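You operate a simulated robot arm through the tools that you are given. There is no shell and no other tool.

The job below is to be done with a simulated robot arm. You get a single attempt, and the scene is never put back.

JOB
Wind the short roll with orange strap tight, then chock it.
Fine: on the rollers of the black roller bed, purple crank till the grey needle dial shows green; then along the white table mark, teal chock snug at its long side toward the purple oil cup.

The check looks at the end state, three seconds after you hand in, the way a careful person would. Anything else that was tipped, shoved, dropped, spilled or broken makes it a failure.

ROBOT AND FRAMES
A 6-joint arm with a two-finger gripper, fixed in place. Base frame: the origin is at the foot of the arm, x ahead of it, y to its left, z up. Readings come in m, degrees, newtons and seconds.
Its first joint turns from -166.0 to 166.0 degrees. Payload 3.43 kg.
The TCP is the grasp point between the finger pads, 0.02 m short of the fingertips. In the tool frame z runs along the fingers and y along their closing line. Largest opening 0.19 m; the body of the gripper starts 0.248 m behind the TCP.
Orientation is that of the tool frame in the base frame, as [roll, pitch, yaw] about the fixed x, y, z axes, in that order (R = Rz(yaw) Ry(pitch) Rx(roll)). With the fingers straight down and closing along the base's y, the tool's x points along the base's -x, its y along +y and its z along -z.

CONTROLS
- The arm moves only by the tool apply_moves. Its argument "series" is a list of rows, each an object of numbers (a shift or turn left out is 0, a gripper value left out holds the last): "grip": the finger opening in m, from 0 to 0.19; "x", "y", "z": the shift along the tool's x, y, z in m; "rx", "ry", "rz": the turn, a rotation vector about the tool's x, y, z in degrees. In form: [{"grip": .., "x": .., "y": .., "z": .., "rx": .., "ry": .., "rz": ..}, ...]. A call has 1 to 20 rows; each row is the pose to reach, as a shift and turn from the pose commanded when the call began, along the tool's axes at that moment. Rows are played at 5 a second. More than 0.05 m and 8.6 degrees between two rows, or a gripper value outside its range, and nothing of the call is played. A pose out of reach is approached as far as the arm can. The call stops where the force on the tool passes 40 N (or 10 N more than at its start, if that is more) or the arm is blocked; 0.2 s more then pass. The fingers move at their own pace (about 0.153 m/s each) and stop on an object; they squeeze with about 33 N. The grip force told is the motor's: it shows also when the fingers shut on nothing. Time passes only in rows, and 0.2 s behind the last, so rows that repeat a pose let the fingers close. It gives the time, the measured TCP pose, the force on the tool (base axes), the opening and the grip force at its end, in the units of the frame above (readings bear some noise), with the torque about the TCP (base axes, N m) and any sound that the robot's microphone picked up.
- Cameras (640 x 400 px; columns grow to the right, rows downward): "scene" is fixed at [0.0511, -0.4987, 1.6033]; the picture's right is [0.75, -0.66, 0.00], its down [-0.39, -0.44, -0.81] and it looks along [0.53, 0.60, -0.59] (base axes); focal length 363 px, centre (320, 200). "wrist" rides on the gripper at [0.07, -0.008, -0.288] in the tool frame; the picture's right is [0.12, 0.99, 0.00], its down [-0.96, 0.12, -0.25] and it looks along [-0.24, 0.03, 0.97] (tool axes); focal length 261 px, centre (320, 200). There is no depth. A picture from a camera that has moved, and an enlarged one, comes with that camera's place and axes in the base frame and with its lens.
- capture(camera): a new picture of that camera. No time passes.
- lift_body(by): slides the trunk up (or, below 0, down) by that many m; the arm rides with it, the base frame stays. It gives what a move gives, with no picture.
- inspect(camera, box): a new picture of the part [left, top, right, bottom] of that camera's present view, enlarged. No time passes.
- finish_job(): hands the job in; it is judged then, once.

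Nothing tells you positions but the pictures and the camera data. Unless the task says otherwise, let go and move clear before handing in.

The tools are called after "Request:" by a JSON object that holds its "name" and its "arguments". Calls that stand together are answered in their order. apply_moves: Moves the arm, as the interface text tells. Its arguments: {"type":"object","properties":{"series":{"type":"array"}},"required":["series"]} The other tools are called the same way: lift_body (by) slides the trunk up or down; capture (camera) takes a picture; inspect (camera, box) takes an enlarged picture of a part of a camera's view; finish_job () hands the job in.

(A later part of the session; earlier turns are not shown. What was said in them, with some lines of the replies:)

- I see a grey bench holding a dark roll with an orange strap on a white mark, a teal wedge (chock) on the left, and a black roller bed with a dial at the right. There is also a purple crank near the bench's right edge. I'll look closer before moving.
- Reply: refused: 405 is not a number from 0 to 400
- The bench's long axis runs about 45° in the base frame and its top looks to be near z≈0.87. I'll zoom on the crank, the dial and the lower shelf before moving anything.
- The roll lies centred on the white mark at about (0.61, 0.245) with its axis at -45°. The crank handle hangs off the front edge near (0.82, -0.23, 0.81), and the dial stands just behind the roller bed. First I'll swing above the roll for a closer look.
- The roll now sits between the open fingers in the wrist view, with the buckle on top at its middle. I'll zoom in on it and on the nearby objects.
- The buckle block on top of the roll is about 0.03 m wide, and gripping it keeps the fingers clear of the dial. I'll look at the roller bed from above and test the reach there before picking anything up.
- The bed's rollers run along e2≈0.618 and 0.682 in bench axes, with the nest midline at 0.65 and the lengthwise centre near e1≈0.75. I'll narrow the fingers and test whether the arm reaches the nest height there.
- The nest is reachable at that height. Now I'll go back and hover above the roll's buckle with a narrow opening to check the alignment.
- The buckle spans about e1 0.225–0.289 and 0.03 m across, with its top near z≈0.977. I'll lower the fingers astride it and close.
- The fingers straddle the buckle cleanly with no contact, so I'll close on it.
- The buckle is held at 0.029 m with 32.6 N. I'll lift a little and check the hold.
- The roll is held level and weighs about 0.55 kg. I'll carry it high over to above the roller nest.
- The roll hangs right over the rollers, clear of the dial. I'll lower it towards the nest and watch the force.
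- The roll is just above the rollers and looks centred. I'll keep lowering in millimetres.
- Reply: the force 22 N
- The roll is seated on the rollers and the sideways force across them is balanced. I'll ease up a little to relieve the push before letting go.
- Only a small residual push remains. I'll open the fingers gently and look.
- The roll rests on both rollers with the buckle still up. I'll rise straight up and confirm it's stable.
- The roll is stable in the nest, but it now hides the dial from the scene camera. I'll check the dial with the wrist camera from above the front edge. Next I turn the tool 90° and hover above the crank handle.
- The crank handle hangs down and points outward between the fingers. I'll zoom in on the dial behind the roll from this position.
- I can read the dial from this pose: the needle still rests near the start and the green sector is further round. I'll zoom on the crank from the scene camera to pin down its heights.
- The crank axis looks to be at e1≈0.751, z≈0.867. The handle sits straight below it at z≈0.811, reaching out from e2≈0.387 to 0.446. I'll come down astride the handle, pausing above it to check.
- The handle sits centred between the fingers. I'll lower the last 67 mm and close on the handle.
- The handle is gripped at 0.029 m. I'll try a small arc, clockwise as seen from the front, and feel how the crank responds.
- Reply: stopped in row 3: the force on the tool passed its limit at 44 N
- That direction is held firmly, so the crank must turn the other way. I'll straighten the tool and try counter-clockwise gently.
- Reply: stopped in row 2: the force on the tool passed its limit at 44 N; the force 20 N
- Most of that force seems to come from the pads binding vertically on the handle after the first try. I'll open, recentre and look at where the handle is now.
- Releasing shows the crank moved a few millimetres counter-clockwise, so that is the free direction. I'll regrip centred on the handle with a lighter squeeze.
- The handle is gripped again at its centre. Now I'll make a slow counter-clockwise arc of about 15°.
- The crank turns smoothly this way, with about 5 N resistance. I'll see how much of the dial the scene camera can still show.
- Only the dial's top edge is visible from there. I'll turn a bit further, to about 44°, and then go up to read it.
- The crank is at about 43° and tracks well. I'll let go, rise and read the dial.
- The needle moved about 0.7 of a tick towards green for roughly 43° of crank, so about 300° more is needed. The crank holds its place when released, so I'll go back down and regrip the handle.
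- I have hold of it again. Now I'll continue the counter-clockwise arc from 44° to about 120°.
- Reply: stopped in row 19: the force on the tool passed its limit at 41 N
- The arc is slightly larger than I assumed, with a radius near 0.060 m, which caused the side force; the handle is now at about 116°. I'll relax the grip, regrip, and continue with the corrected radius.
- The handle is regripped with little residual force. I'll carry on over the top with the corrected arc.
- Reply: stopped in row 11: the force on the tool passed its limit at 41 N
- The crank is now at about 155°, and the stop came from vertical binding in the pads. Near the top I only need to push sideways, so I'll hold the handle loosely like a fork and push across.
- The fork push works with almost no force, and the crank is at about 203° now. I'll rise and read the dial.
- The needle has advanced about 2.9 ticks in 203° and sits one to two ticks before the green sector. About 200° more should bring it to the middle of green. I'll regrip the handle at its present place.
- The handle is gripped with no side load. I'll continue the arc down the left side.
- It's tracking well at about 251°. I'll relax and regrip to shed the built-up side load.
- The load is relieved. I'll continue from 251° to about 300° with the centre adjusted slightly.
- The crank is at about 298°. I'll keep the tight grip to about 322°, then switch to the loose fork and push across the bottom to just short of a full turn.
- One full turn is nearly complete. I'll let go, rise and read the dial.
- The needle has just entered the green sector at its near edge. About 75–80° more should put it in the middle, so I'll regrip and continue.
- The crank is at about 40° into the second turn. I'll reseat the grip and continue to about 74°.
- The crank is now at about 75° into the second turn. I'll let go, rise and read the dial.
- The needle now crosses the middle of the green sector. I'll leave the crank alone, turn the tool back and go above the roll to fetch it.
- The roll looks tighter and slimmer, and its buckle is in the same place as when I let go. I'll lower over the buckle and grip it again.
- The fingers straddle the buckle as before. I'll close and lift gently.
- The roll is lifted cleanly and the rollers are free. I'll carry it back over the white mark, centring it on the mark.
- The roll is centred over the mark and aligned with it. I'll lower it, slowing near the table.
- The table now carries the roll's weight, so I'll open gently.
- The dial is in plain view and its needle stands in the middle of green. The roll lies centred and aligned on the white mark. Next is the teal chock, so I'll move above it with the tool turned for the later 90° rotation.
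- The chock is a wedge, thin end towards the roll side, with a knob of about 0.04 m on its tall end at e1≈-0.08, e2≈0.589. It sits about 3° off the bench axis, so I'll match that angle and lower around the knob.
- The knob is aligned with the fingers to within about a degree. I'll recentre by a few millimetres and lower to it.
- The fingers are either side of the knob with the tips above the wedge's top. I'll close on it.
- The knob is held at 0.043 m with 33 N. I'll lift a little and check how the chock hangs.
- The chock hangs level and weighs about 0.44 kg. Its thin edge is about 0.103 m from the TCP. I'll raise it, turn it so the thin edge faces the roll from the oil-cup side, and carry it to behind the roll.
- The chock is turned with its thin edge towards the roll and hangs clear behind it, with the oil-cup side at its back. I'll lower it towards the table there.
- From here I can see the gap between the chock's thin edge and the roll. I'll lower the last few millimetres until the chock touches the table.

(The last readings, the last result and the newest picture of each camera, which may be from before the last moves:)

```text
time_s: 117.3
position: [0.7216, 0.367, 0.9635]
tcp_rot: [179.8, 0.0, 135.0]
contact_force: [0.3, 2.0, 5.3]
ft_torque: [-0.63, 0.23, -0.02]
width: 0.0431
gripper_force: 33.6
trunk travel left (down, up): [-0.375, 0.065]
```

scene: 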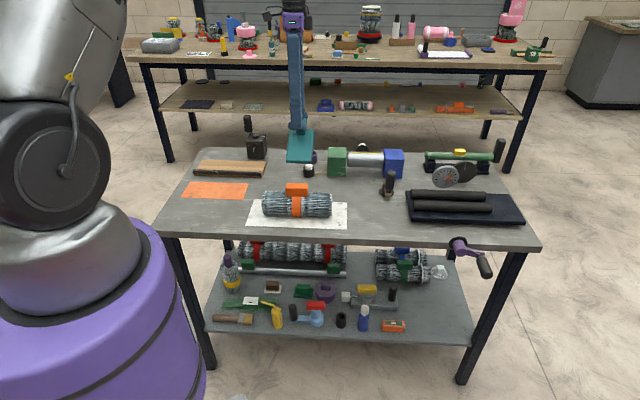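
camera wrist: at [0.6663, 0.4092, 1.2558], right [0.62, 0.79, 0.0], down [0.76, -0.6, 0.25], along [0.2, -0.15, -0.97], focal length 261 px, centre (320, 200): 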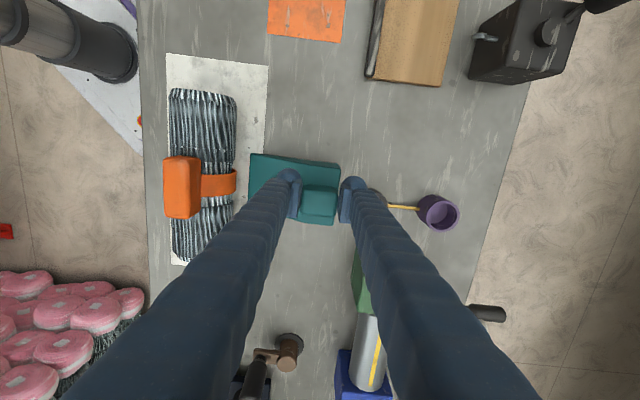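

The chock is on the table. I'll ease the pressure slightly and slide it towards the roll, stopping well short first.

Request:
{"name": "apply_moves", "arguments": {"series": [{"z": -0.0015}, {"y": -0.003, "z": -0.0015}, {"y": -0.006, "z": -0.0015}, {"y": -0.009, "z": -0.0015}, {"y": -0.012, "z": -0.0015}, {"y": -0.015, "z": -0.0015}, {"y": -0.018, "z": -0.0015}, {"y": -0.018, "z": -0.0015}]}}

Request:
{"name": "inspect", "arguments": {"camera": "wrist", "box": [160, 60, 340, 280]}}

Request:
{"name": "inspect", "arguments": {"camera": "scene", "box": [230, 120, 374, 240]}}

```text
time_s: 119.1
position: [0.708, 0.3543, 0.964]
tcp_rot: [179.9, -0.1, 135.0]
contact_force: [-1.1, -0.3, -2.7]
ft_torque: [0.11, -0.02, 0.0]
width: 0.0431
gripper_force: 33.0
trunk travel left (down, up): [-0.375, 0.065]
```

```text
1.82 times, centred on (250, 170) of wrist
camera zoom: at [0.6534, 0.3965, 1.2517], right [0.62, 0.79, 0.0], down [0.76, -0.6, 0.25], along [0.2, -0.15, -0.97], focal length 474 px, centre (447, 254)
```

zoom: 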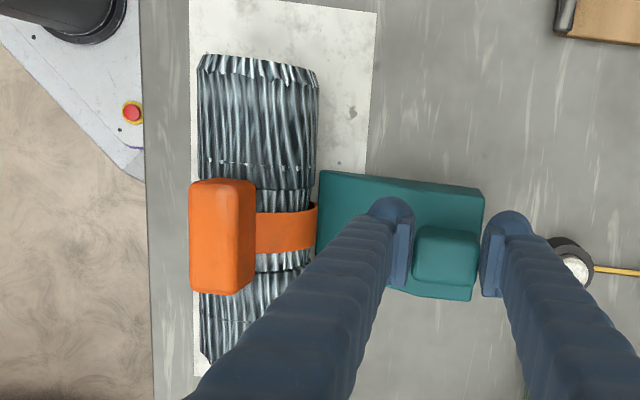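

```text
3.33 times, centred on (302, 180) of scene
camera zoom: at [0.0511, -0.4987, 1.6033], right [0.75, -0.66, 0.0], down [-0.39, -0.44, -0.81], along [0.53, 0.6, -0.59], focal length 1211 px, centre (380, 267)
```

zoom: 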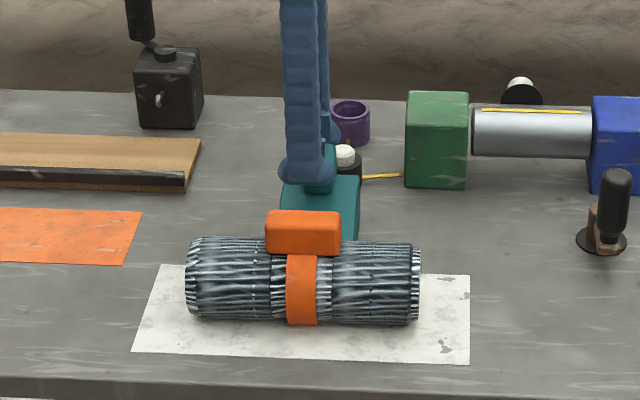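

The thin edge is now level with the roll's outline from above, and the roll hasn't moved. I'll creep in slowly, another 8 mm.

Request:
{"name": "apply_moves", "arguments": {"series": [{"y": -0.001}, {"y": -0.002}, {"y": -0.003}, {"y": -0.004}, {"y": -0.005}, {"y": -0.006}, {"y": -0.007}, {"y": -0.008}, {"y": -0.008}]}}

Request:
{"name": "inspect", "arguments": {"camera": "wrist", "box": [160, 60, 340, 280]}}

Request:
{"name": "inspect", "arguments": {"camera": "scene", "box": [230, 120, 374, 240]}}

```text
time_s: 121.1
position: [0.7039, 0.3488, 0.9633]
tcp_rot: [179.8, 0.0, 135.0]
contact_force: [3.4, 2.4, 1.0]
ft_torque: [-0.15, -0.15, 0.24]
width: 0.0431
gripper_force: 33.0
trunk travel left (down, up): [-0.375, 0.065]
```

```text
1.82 times, centred on (250, 170) of wrist
camera zoom: at [0.6481, 0.3911, 1.2514], right [0.62, 0.79, 0.0], down [0.76, -0.6, 0.25], along [0.2, -0.15, -0.97], focal length 474 px, centre (447, 254)
```

zoom: 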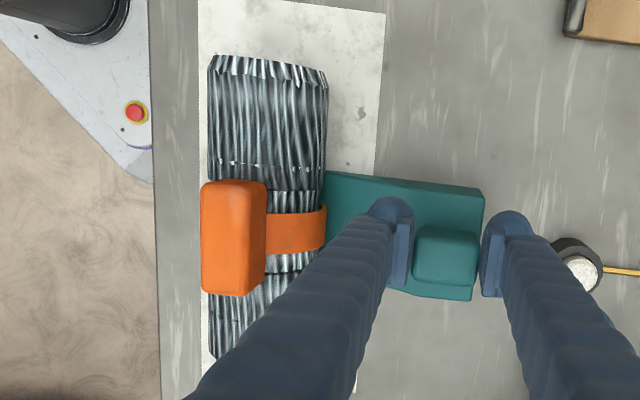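

```text
3.33 times, centred on (302, 180) of scene
camera zoom: at [0.0511, -0.4987, 1.6033], right [0.75, -0.66, 0.0], down [-0.39, -0.44, -0.81], along [0.53, 0.6, -0.59], focal length 1211 px, centre (380, 267)
```

zoom: 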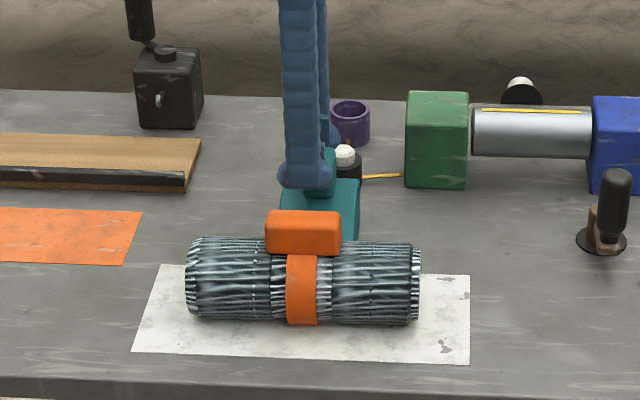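

There's about 4 N of push along the sliding direction, so the chock may be touching the roll, which hasn't visibly moved. I'll nudge in by one more millimetre at a time and compare.

Request:
{"name": "apply_moves", "arguments": {"series": [{"y": -0.0005}, {"y": -0.001}, {"y": -0.0015}, {"y": -0.002}, {"y": -0.002}]}}

Request:
{"name": "inspect", "arguments": {"camera": "scene", "box": [240, 170, 344, 240]}}

Request:
{"name": "inspect", "arguments": {"camera": "wrist", "box": [160, 60, 340, 280]}}

```text
time_s: 122.3
position: [0.7026, 0.3484, 0.9636]
tcp_rot: [179.8, 0.0, 135.0]
contact_force: [7.6, 6.5, 4.5]
ft_torque: [0.08, -0.15, 0.1]
width: 0.0429
gripper_force: 33.1
trunk travel left (down, up): [-0.375, 0.065]
```

```text
5.71 times, centred on (292, 205) of scene
camera zoom: at [0.0511, -0.4987, 1.6033], right [0.75, -0.66, 0.0], down [-0.39, -0.44, -0.81], along [0.53, 0.6, -0.59], focal length 2076 px, centre (480, 171)
```

zoom: 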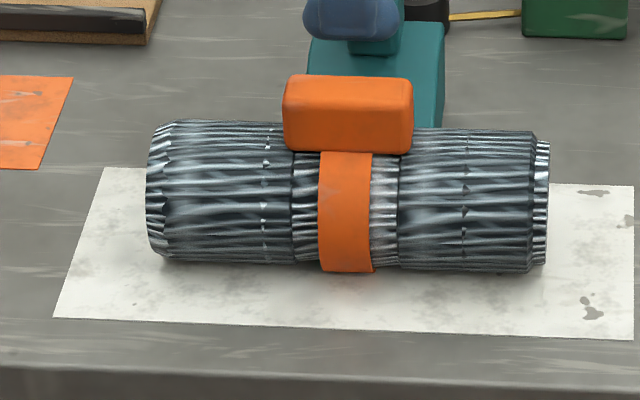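

```text
1.82 times, centred on (250, 170) of wrist
camera zoom: at [0.6466, 0.3902, 1.2514], right [0.62, 0.79, 0.0], down [0.76, -0.6, 0.25], along [0.2, -0.15, -0.97], focal length 474 px, centre (447, 254)
```

zoom: 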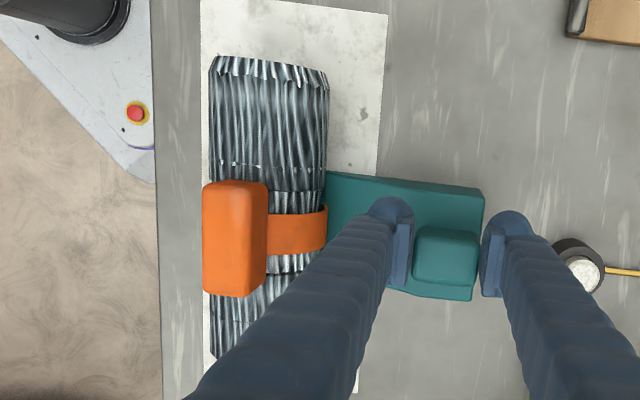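

The push rose to about 10 N, but part of that could be table friction from down-pressure. I'll ease the height by under a millimetre to separate the two.

Request:
{"name": "apply_moves", "arguments": {"series": [{"z": -0.0005}, {"z": -0.001}, {"z": -0.001}]}}

```text
time_s: 123.1
position: [0.7004, 0.346, 0.9645]
tcp_rot: [180.0, 0.0, 135.0]
contact_force: [0.3, 0.6, -3.6]
ft_torque: [0.06, -0.01, -0.03]
width: 0.0429
gripper_force: 33.1
trunk travel left (down, up): [-0.375, 0.065]
```

With the pressure eased the side force vanished, so that was mostly table friction. Now I'll creep on at this lighter height, a millimetre or two at a time.

Request:
{"name": "apply_moves", "arguments": {"series": [{"y": -0.0005}, {"y": -0.001}, {"y": -0.0015}, {"y": -0.002}, {"y": -0.002}]}}

Request:
{"name": "inspect", "arguments": {"camera": "scene", "box": [240, 170, 344, 240]}}

Request:
{"name": "inspect", "arguments": {"camera": "wrist", "box": [160, 60, 340, 280]}}

```text
time_s: 124.3
position: [0.701, 0.3441, 0.9648]
tcp_rot: [-180.0, -0.1, 134.9]
contact_force: [1.4, 0.0, -4.4]
ft_torque: [0.2, -0.18, 0.0]
width: 0.0429
gripper_force: 32.9
trunk travel left (down, up): [-0.375, 0.065]
```

```text
5.71 times, centred on (292, 205) of scene
camera zoom: at [0.0511, -0.4987, 1.6033], right [0.75, -0.66, 0.0], down [-0.39, -0.44, -0.81], along [0.53, 0.6, -0.59], focal length 2076 px, centre (480, 171)
```

zoom: 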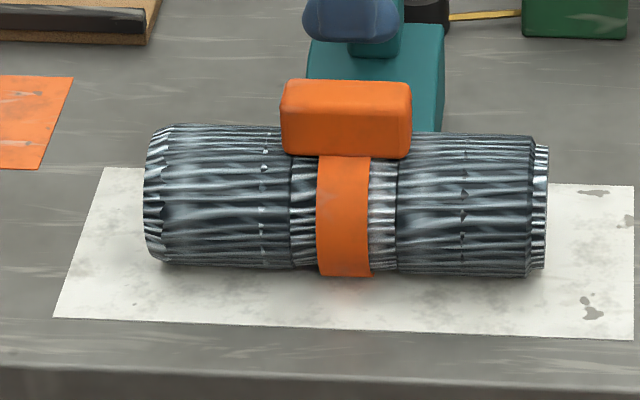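

```text
1.82 times, centred on (250, 170) of wrist
camera zoom: at [0.6445, 0.3876, 1.2523], right [0.62, 0.79, 0.0], down [0.76, -0.6, 0.25], along [0.2, -0.15, -0.97], focal length 474 px, centre (447, 254)
```

zoom: 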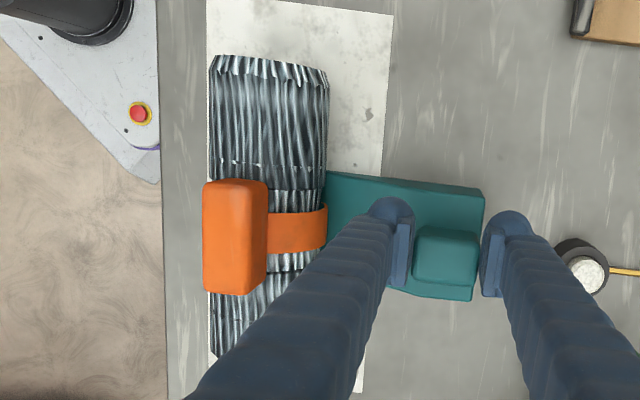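

The roll has shifted about 4 mm together with the chock, so they are in contact, and the roll is still centred and aligned on the mark. I'll set the chock fully down while keeping it pressed lightly in.

Request:
{"name": "apply_moves", "arguments": {"series": [{"y": -0.0005, "z": 0.0004}, {"y": -0.001, "z": 0.0008}, {"y": -0.0013, "z": 0.001}, {"y": -0.0013, "z": 0.001}]}}

Request:
{"name": "inspect", "arguments": {"camera": "scene", "box": [240, 170, 344, 240]}}

Request:
{"name": "inspect", "arguments": {"camera": "wrist", "box": [160, 60, 340, 280]}}

```text
time_s: 125.3
position: [0.7003, 0.345, 0.9638]
tcp_rot: [179.8, 0.0, 135.1]
contact_force: [0.5, 1.0, 4.2]
ft_torque: [-0.33, 0.34, -0.05]
width: 0.0432
gripper_force: 33.0
trunk travel left (down, up): [-0.375, 0.065]
```

```text
5.71 times, centred on (292, 205) of scene
camera zoom: at [0.0511, -0.4987, 1.6033], right [0.75, -0.66, 0.0], down [-0.39, -0.44, -0.81], along [0.53, 0.6, -0.59], focal length 2076 px, centre (480, 171)
```

zoom: 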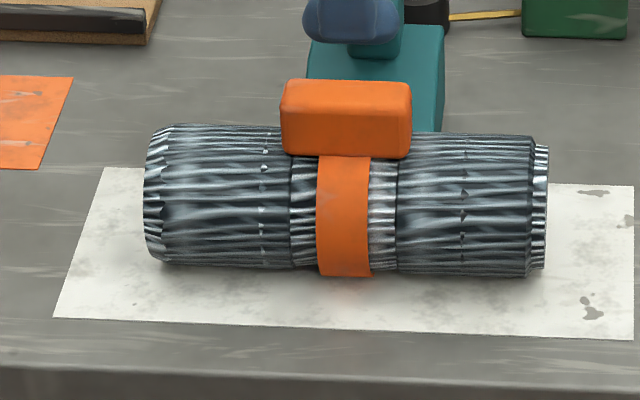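

```text
1.82 times, centred on (250, 170) of wrist
camera zoom: at [0.6442, 0.3874, 1.2515], right [0.62, 0.79, 0.0], down [0.76, -0.6, 0.25], along [0.2, -0.15, -0.97], focal length 474 px, centre (447, 254)
```

zoom: 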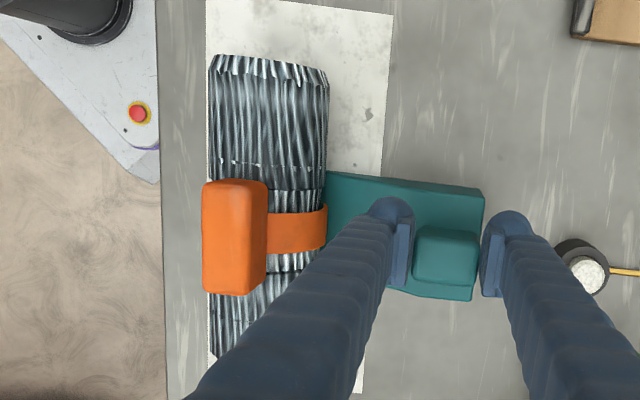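

The chock is down and the roll hasn't shifted. To be sure it's truly snug at table level, I'll ease the pressure slightly and nudge in a bit more, watching for the roll to move.

Request:
{"name": "apply_moves", "arguments": {"series": [{"z": -0.0004}, {"y": -0.0005, "z": -0.0004}, {"y": -0.001, "z": -0.0004}, {"y": -0.0015, "z": -0.0004}, {"y": -0.0015, "z": -0.0004}]}}

Request:
{"name": "inspect", "arguments": {"camera": "scene", "box": [240, 170, 344, 240]}}

Request:
{"name": "inspect", "arguments": {"camera": "wrist", "box": [160, 60, 340, 280]}}

```text
time_s: 126.5
position: [0.6992, 0.3442, 0.9639]
tcp_rot: [179.9, 0.0, 135.0]
contact_force: [2.2, 3.6, -0.8]
ft_torque: [0.23, -0.13, -0.08]
width: 0.0431
gripper_force: 33.3
trunk travel left (down, up): [-0.375, 0.065]
```

```text
5.71 times, centred on (292, 205) of scene
camera zoom: at [0.0511, -0.4987, 1.6033], right [0.75, -0.66, 0.0], down [-0.39, -0.44, -0.81], along [0.53, 0.6, -0.59], focal length 2076 px, centre (480, 171)
```

zoom: 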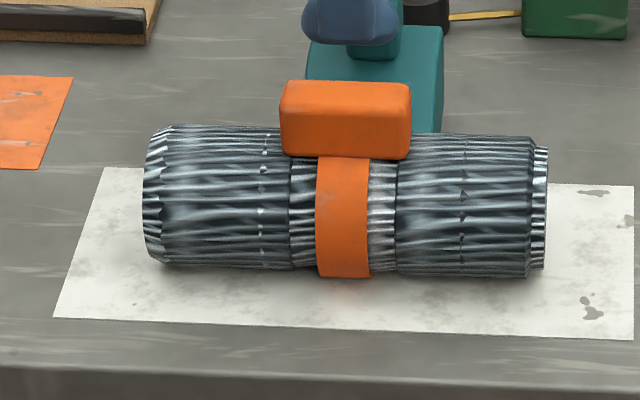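

```text
1.82 times, centred on (250, 170) of wrist
camera zoom: at [0.6432, 0.3868, 1.2517], right [0.62, 0.79, 0.0], down [0.76, -0.6, 0.25], along [0.2, -0.15, -0.97], focal length 474 px, centre (447, 254)
```

zoom: 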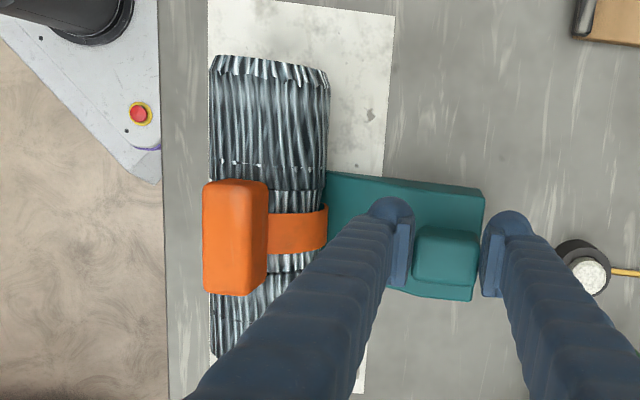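

The roll moved along by about a millimetre, so the chock is in firm contact at table level. I'll open the fingers slowly and lift straight up.

Request:
{"name": "apply_moves", "arguments": {"series": [{"grip": 0.046}, {"grip": 0.05}, {"grip": 0.056}, {"grip": 0.062}, {"grip": 0.062}]}}

Request:
{"name": "inspect", "arguments": {"camera": "scene", "box": [240, 170, 344, 240]}}

Request:
{"name": "inspect", "arguments": {"camera": "wrist", "box": [160, 60, 340, 280]}}

```text
time_s: 127.7
position: [0.6982, 0.3438, 0.9619]
tcp_rot: [179.9, 0.0, 134.9]
contact_force: [-0.2, 1.1, -0.2]
ft_torque: [-0.01, -0.01, -0.01]
width: 0.0618
gripper_force: 0.0
trunk travel left (down, up): [-0.375, 0.065]
```

```text
5.71 times, centred on (292, 205) of scene
camera zoom: at [0.0511, -0.4987, 1.6033], right [0.75, -0.66, 0.0], down [-0.39, -0.44, -0.81], along [0.53, 0.6, -0.59], focal length 2076 px, centre (480, 171)
```

zoom: 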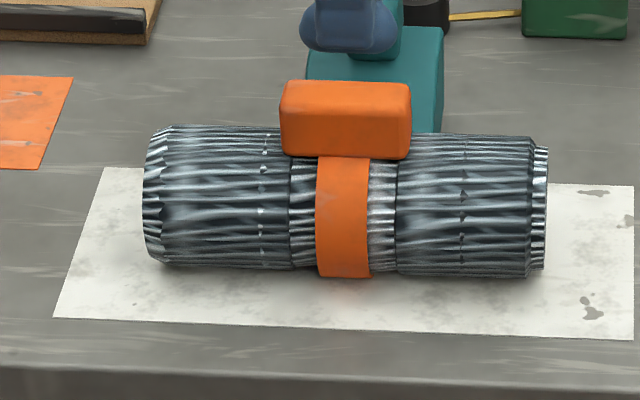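

```text
1.82 times, centred on (250, 170) of wrist
camera zoom: at [0.6431, 0.3865, 1.2518], right [0.62, 0.79, 0.0], down [0.76, -0.6, 0.25], along [0.2, -0.15, -0.97], focal length 474 px, centre (447, 254)
```

zoom: 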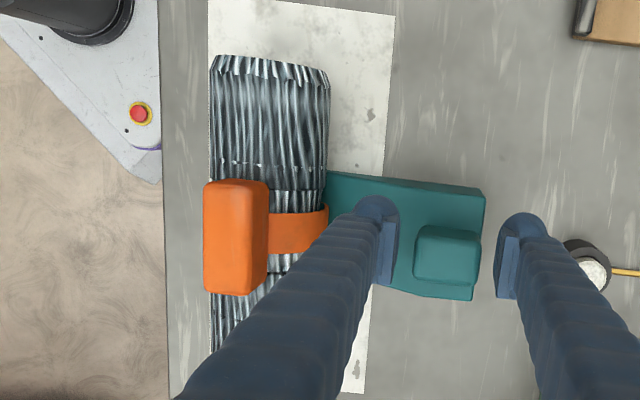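

The chock and roll stayed put on release. I'll rise straight up and inspect the result.

Request:
{"name": "apply_moves", "arguments": {"series": [{"z": -0.02}, {"z": -0.05}, {"z": -0.09}, {"z": -0.13}, {"z": -0.17}, {"z": -0.21}, {"z": -0.21}]}}

Request:
{"name": "capture", "arguments": {"camera": "wrist"}}

Request:
{"name": "inspect", "arguments": {"camera": "wrist", "box": [200, 80, 400, 260]}}

Request:
{"name": "capture", "arguments": {"camera": "scene"}}

Request:
{"name": "inspect", "arguments": {"camera": "scene", "box": [230, 140, 350, 240]}}

```text
time_s: 129.3
position: [0.7002, 0.3436, 1.1744]
tcp_rot: [179.9, 0.0, 135.0]
contact_force: [0.1, -0.7, 0.8]
ft_torque: [-0.02, 0.07, 0.02]
width: 0.0621
gripper_force: 0.1
trunk travel left (down, up): [-0.375, 0.065]
```

```text
taken
camera wrist: at [0.6445, 0.3859, 1.4622], right [0.62, 0.79, 0.0], down [0.76, -0.6, 0.25], along [0.2, -0.15, -0.97], focal length 261 px, centre (320, 200)
```

wrist: 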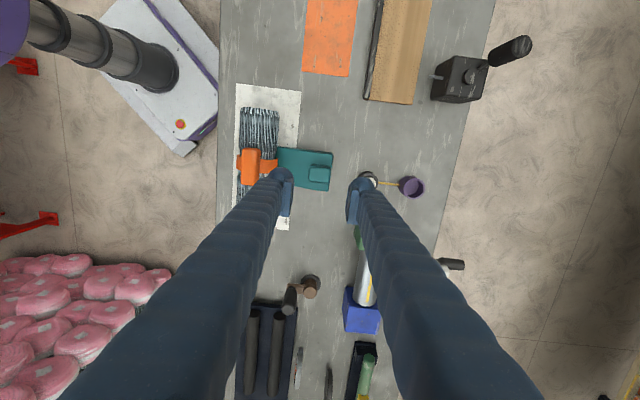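

```text
2.22 times, centred on (300, 170) of wrist
camera zoom: at [0.6445, 0.3859, 1.4622], right [0.62, 0.79, 0.0], down [0.76, -0.6, 0.25], along [0.2, -0.15, -0.97], focal length 579 px, centre (364, 267)
```

zoom: 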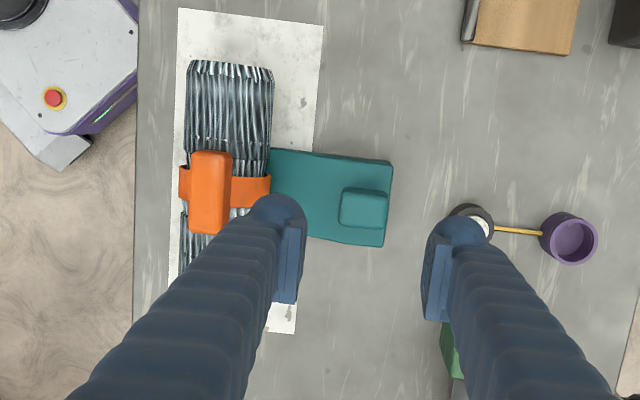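

```text
taken
```

scene: 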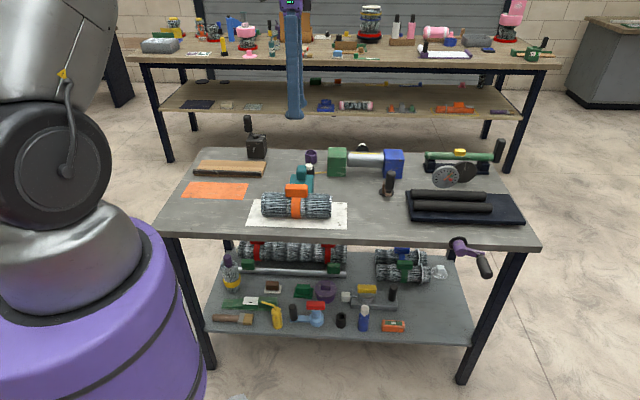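

```text
4.00 times, centred on (290, 190) of scene
camera zoom: at [0.0511, -0.4987, 1.6033], right [0.75, -0.66, 0.0], down [-0.39, -0.44, -0.81], along [0.53, 0.6, -0.59], focal length 1453 px, centre (440, 240)
```

zoom: 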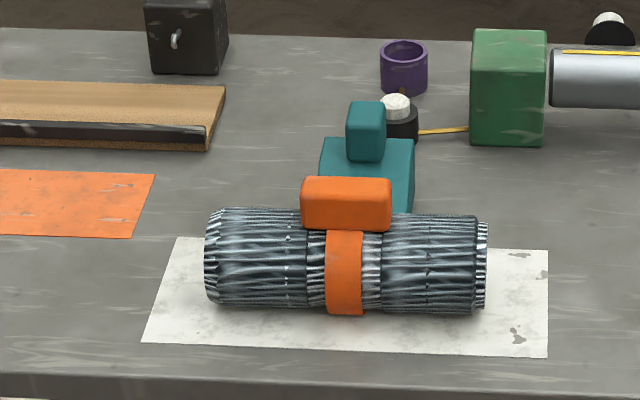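

Everything looks right: the roll lies on the mark and the chock sits on its far side, facing the oil cup. To check the contact, I'll tilt the wrist camera for a view along the roll.

Request:
{"name": "apply_moves", "arguments": {"series": [{"x": 0.02, "y": -0.0078, "ry": -3.5}, {"x": 0.04, "y": -0.0156, "ry": -7}, {"x": 0.06, "y": -0.0234, "ry": -10.5}, {"x": 0.08, "y": -0.0312, "ry": -14}, {"x": 0.1, "y": -0.039, "z": 0.01, "ry": -17.5}, {"x": 0.12, "y": -0.0468, "z": 0.02, "ry": -21}, {"x": 0.14, "y": -0.0546, "z": 0.03, "ry": -24.5}, {"x": 0.16, "y": -0.0624, "z": 0.04, "ry": -28}, {"x": 0.18, "y": -0.07, "z": 0.05, "ry": -31.5}, {"x": 0.2, "y": -0.078, "z": 0.06, "ry": -35}, {"x": 0.2, "y": -0.078, "z": 0.06, "ry": -35}]}}

Request:
{"name": "capture", "arguments": {"camera": "wrist"}}

Request:
{"name": "inspect", "arguments": {"camera": "wrist", "box": [200, 100, 440, 280]}}

```text
time_s: 131.7
position: [0.5017, 0.4283, 1.1136]
tcp_rot: [179.9, 35.1, 134.9]
contact_force: [-0.5, 0.8, -0.2]
ft_torque: [0.01, 0.0, -0.06]
width: 0.0619
gripper_force: 0.1
trunk travel left (down, up): [-0.375, 0.065]
```

```text
taken
camera wrist: at [0.339, 0.5793, 1.309], right [0.63, 0.77, -0.07], down [0.54, -0.38, 0.76], along [0.56, -0.51, -0.65], focal length 261 px, centre (320, 200)
```

wrist: 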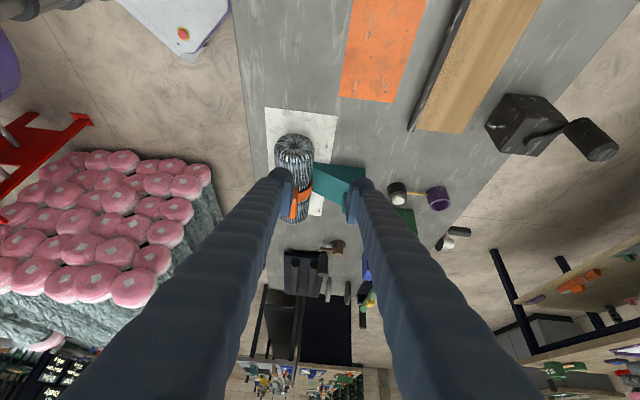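

```text
2.22 times, centred on (320, 190) of wrist
camera zoom: at [0.339, 0.5793, 1.309], right [0.63, 0.77, -0.07], down [0.54, -0.38, 0.76], along [0.56, -0.51, -0.65], focal length 579 px, centre (320, 222)
```

zoom: 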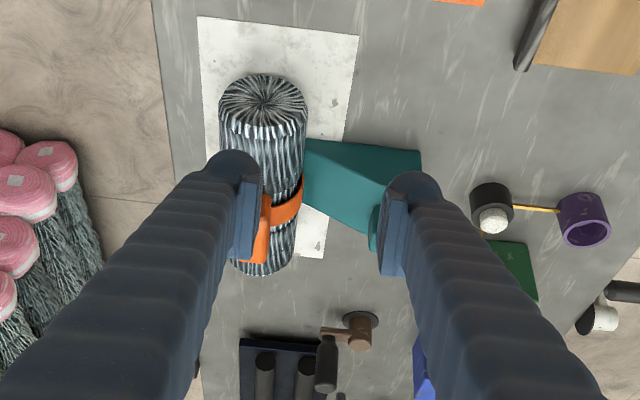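

Request:
{"name": "inspect", "arguments": {"camera": "wrist", "box": [270, 120, 370, 220]}}

Request:
{"name": "inspect", "arguments": {"camera": "wrist", "box": [290, 145, 340, 195]}}

```text
4.00 times, centred on (320, 170) of wrist
camera zoom: at [0.339, 0.5793, 1.309], right [0.63, 0.77, -0.07], down [0.54, -0.38, 0.76], along [0.56, -0.51, -0.65], focal length 1043 px, centre (320, 320)
```

zoom: 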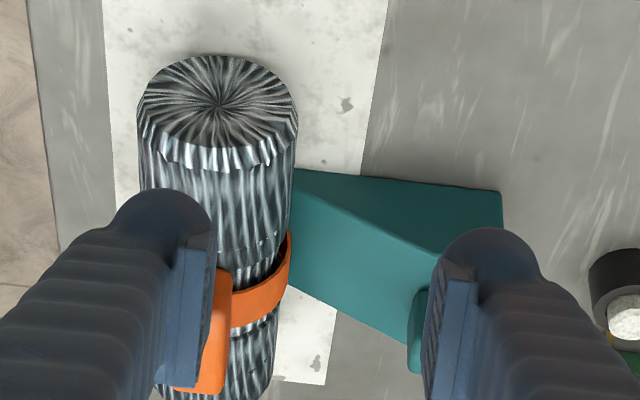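

```text
8.00 times, centred on (315, 170) of wrist
camera zoom: at [0.339, 0.5793, 1.309], right [0.63, 0.77, -0.07], down [0.54, -0.38, 0.76], along [0.56, -0.51, -0.65], focal length 2085 px, centre (360, 440)
```

zoom: 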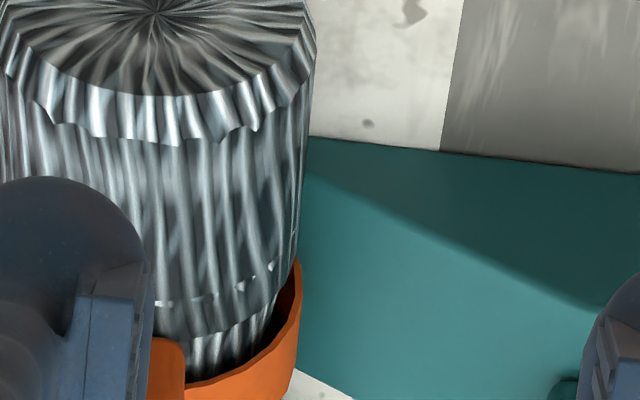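

No gap shows between the roll and the chock's slope along the contact line. I'll straighten the tool, retreat upward, and do a last check of the dial and the whole scene.

Request:
{"name": "apply_moves", "arguments": {"series": [{"z": -0.03, "ry": 3.5}, {"z": -0.05, "ry": 7}, {"z": -0.07, "ry": 10.5}, {"z": -0.09, "ry": 14}, {"z": -0.11, "ry": 17.5}, {"z": -0.13, "ry": 21}, {"z": -0.14, "ry": 24.5}, {"z": -0.15, "ry": 28}, {"z": -0.16, "ry": 31.5}, {"z": -0.17, "ry": 35}, {"z": -0.17, "ry": 35}]}}

Request:
{"name": "capture", "arguments": {"camera": "scene"}}

Request:
{"name": "inspect", "arguments": {"camera": "scene", "box": [410, 140, 506, 200]}}

Request:
{"name": "inspect", "arguments": {"camera": "scene", "box": [230, 140, 350, 240]}}

Request:
{"name": "capture", "arguments": {"camera": "wrist"}}

```text
time_s: 134.1
position: [0.4294, 0.4994, 1.255]
tcp_rot: [179.8, 0.0, 135.1]
contact_force: [-0.8, 0.9, -0.1]
ft_torque: [0.07, -0.12, 0.01]
width: 0.062
gripper_force: 0.0
trunk travel left (down, up): [-0.375, 0.065]
```

```text
taken
```

scene: 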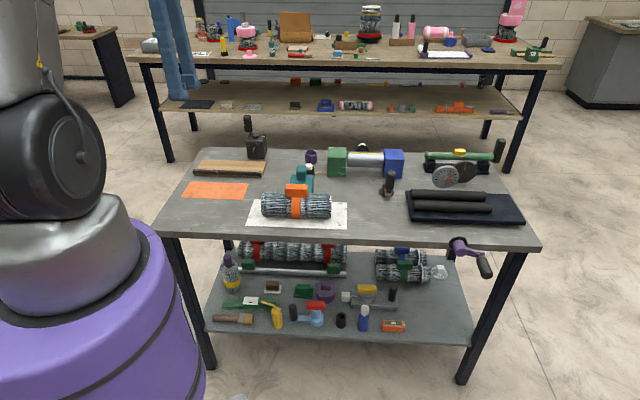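

```text
6.67 times, centred on (458, 170) of scene
camera zoom: at [0.0511, -0.4987, 1.6033], right [0.75, -0.66, 0.0], down [-0.39, -0.44, -0.81], along [0.53, 0.6, -0.59], focal length 2422 px, centre (-600, 400)
```

zoom: 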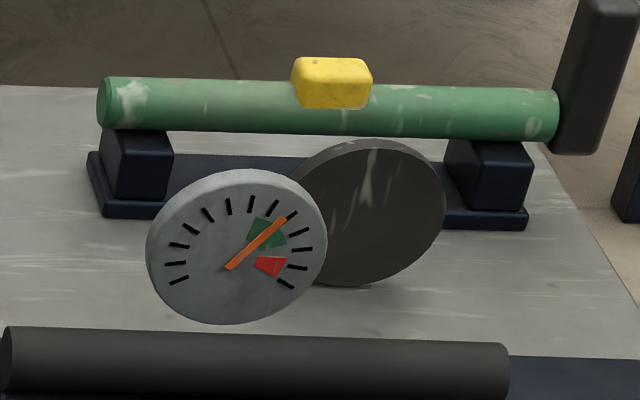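

```text
4.00 times, centred on (290, 190) of scene
camera zoom: at [0.0511, -0.4987, 1.6033], right [0.75, -0.66, 0.0], down [-0.39, -0.44, -0.81], along [0.53, 0.6, -0.59], focal length 1453 px, centre (440, 240)
```

zoom: 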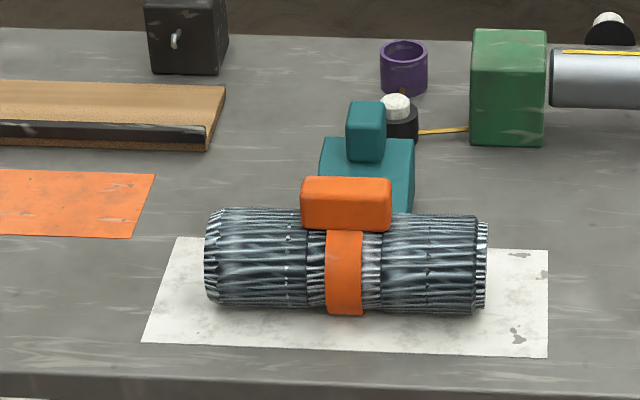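

```text
taken
camera wrist: at [0.3737, 0.5412, 1.5424], right [0.62, 0.79, 0.0], down [0.76, -0.6, 0.25], along [0.2, -0.15, -0.97], focal length 261 px, centre (320, 200)
```

wrist: 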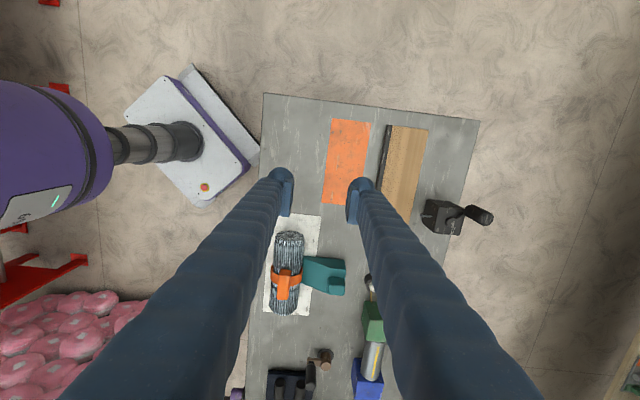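

The needle stands in the middle of green and the wound roll lies along the white mark. The teal chock is snug on its oil-cup side, nothing else has moved, and the gripper is clear. I'm handing in the job.

Request:
{"name": "finish_job", "arguments": {}}

```text
The job is handed in.
```

I finished the job and handed it in; no verdict has come back yet.

- **Winding:** I set the orange-strapped roll on the black roller bed and turned the purple crank about one and a fifth turns. The needle stands in the middle of the green sector and stayed there after I took the roll off.
- **Roll:** It lies centred on the white table mark and lined up with it.
- **Chock:** The teal chock is on the roll's long side, facing the purple oil cup, thin edge inward. When I nudged the chock the roll moved with it, so they were touching, and neither shifted when I let go.
- **Everything else:** Nothing else on the bench looked moved in the last pictures, and the gripper is open and clear.

My first push on the crank was in the wrong direction and stopped at the force limit. The crank did not visibly move that way, and it turned smoothly the other way.
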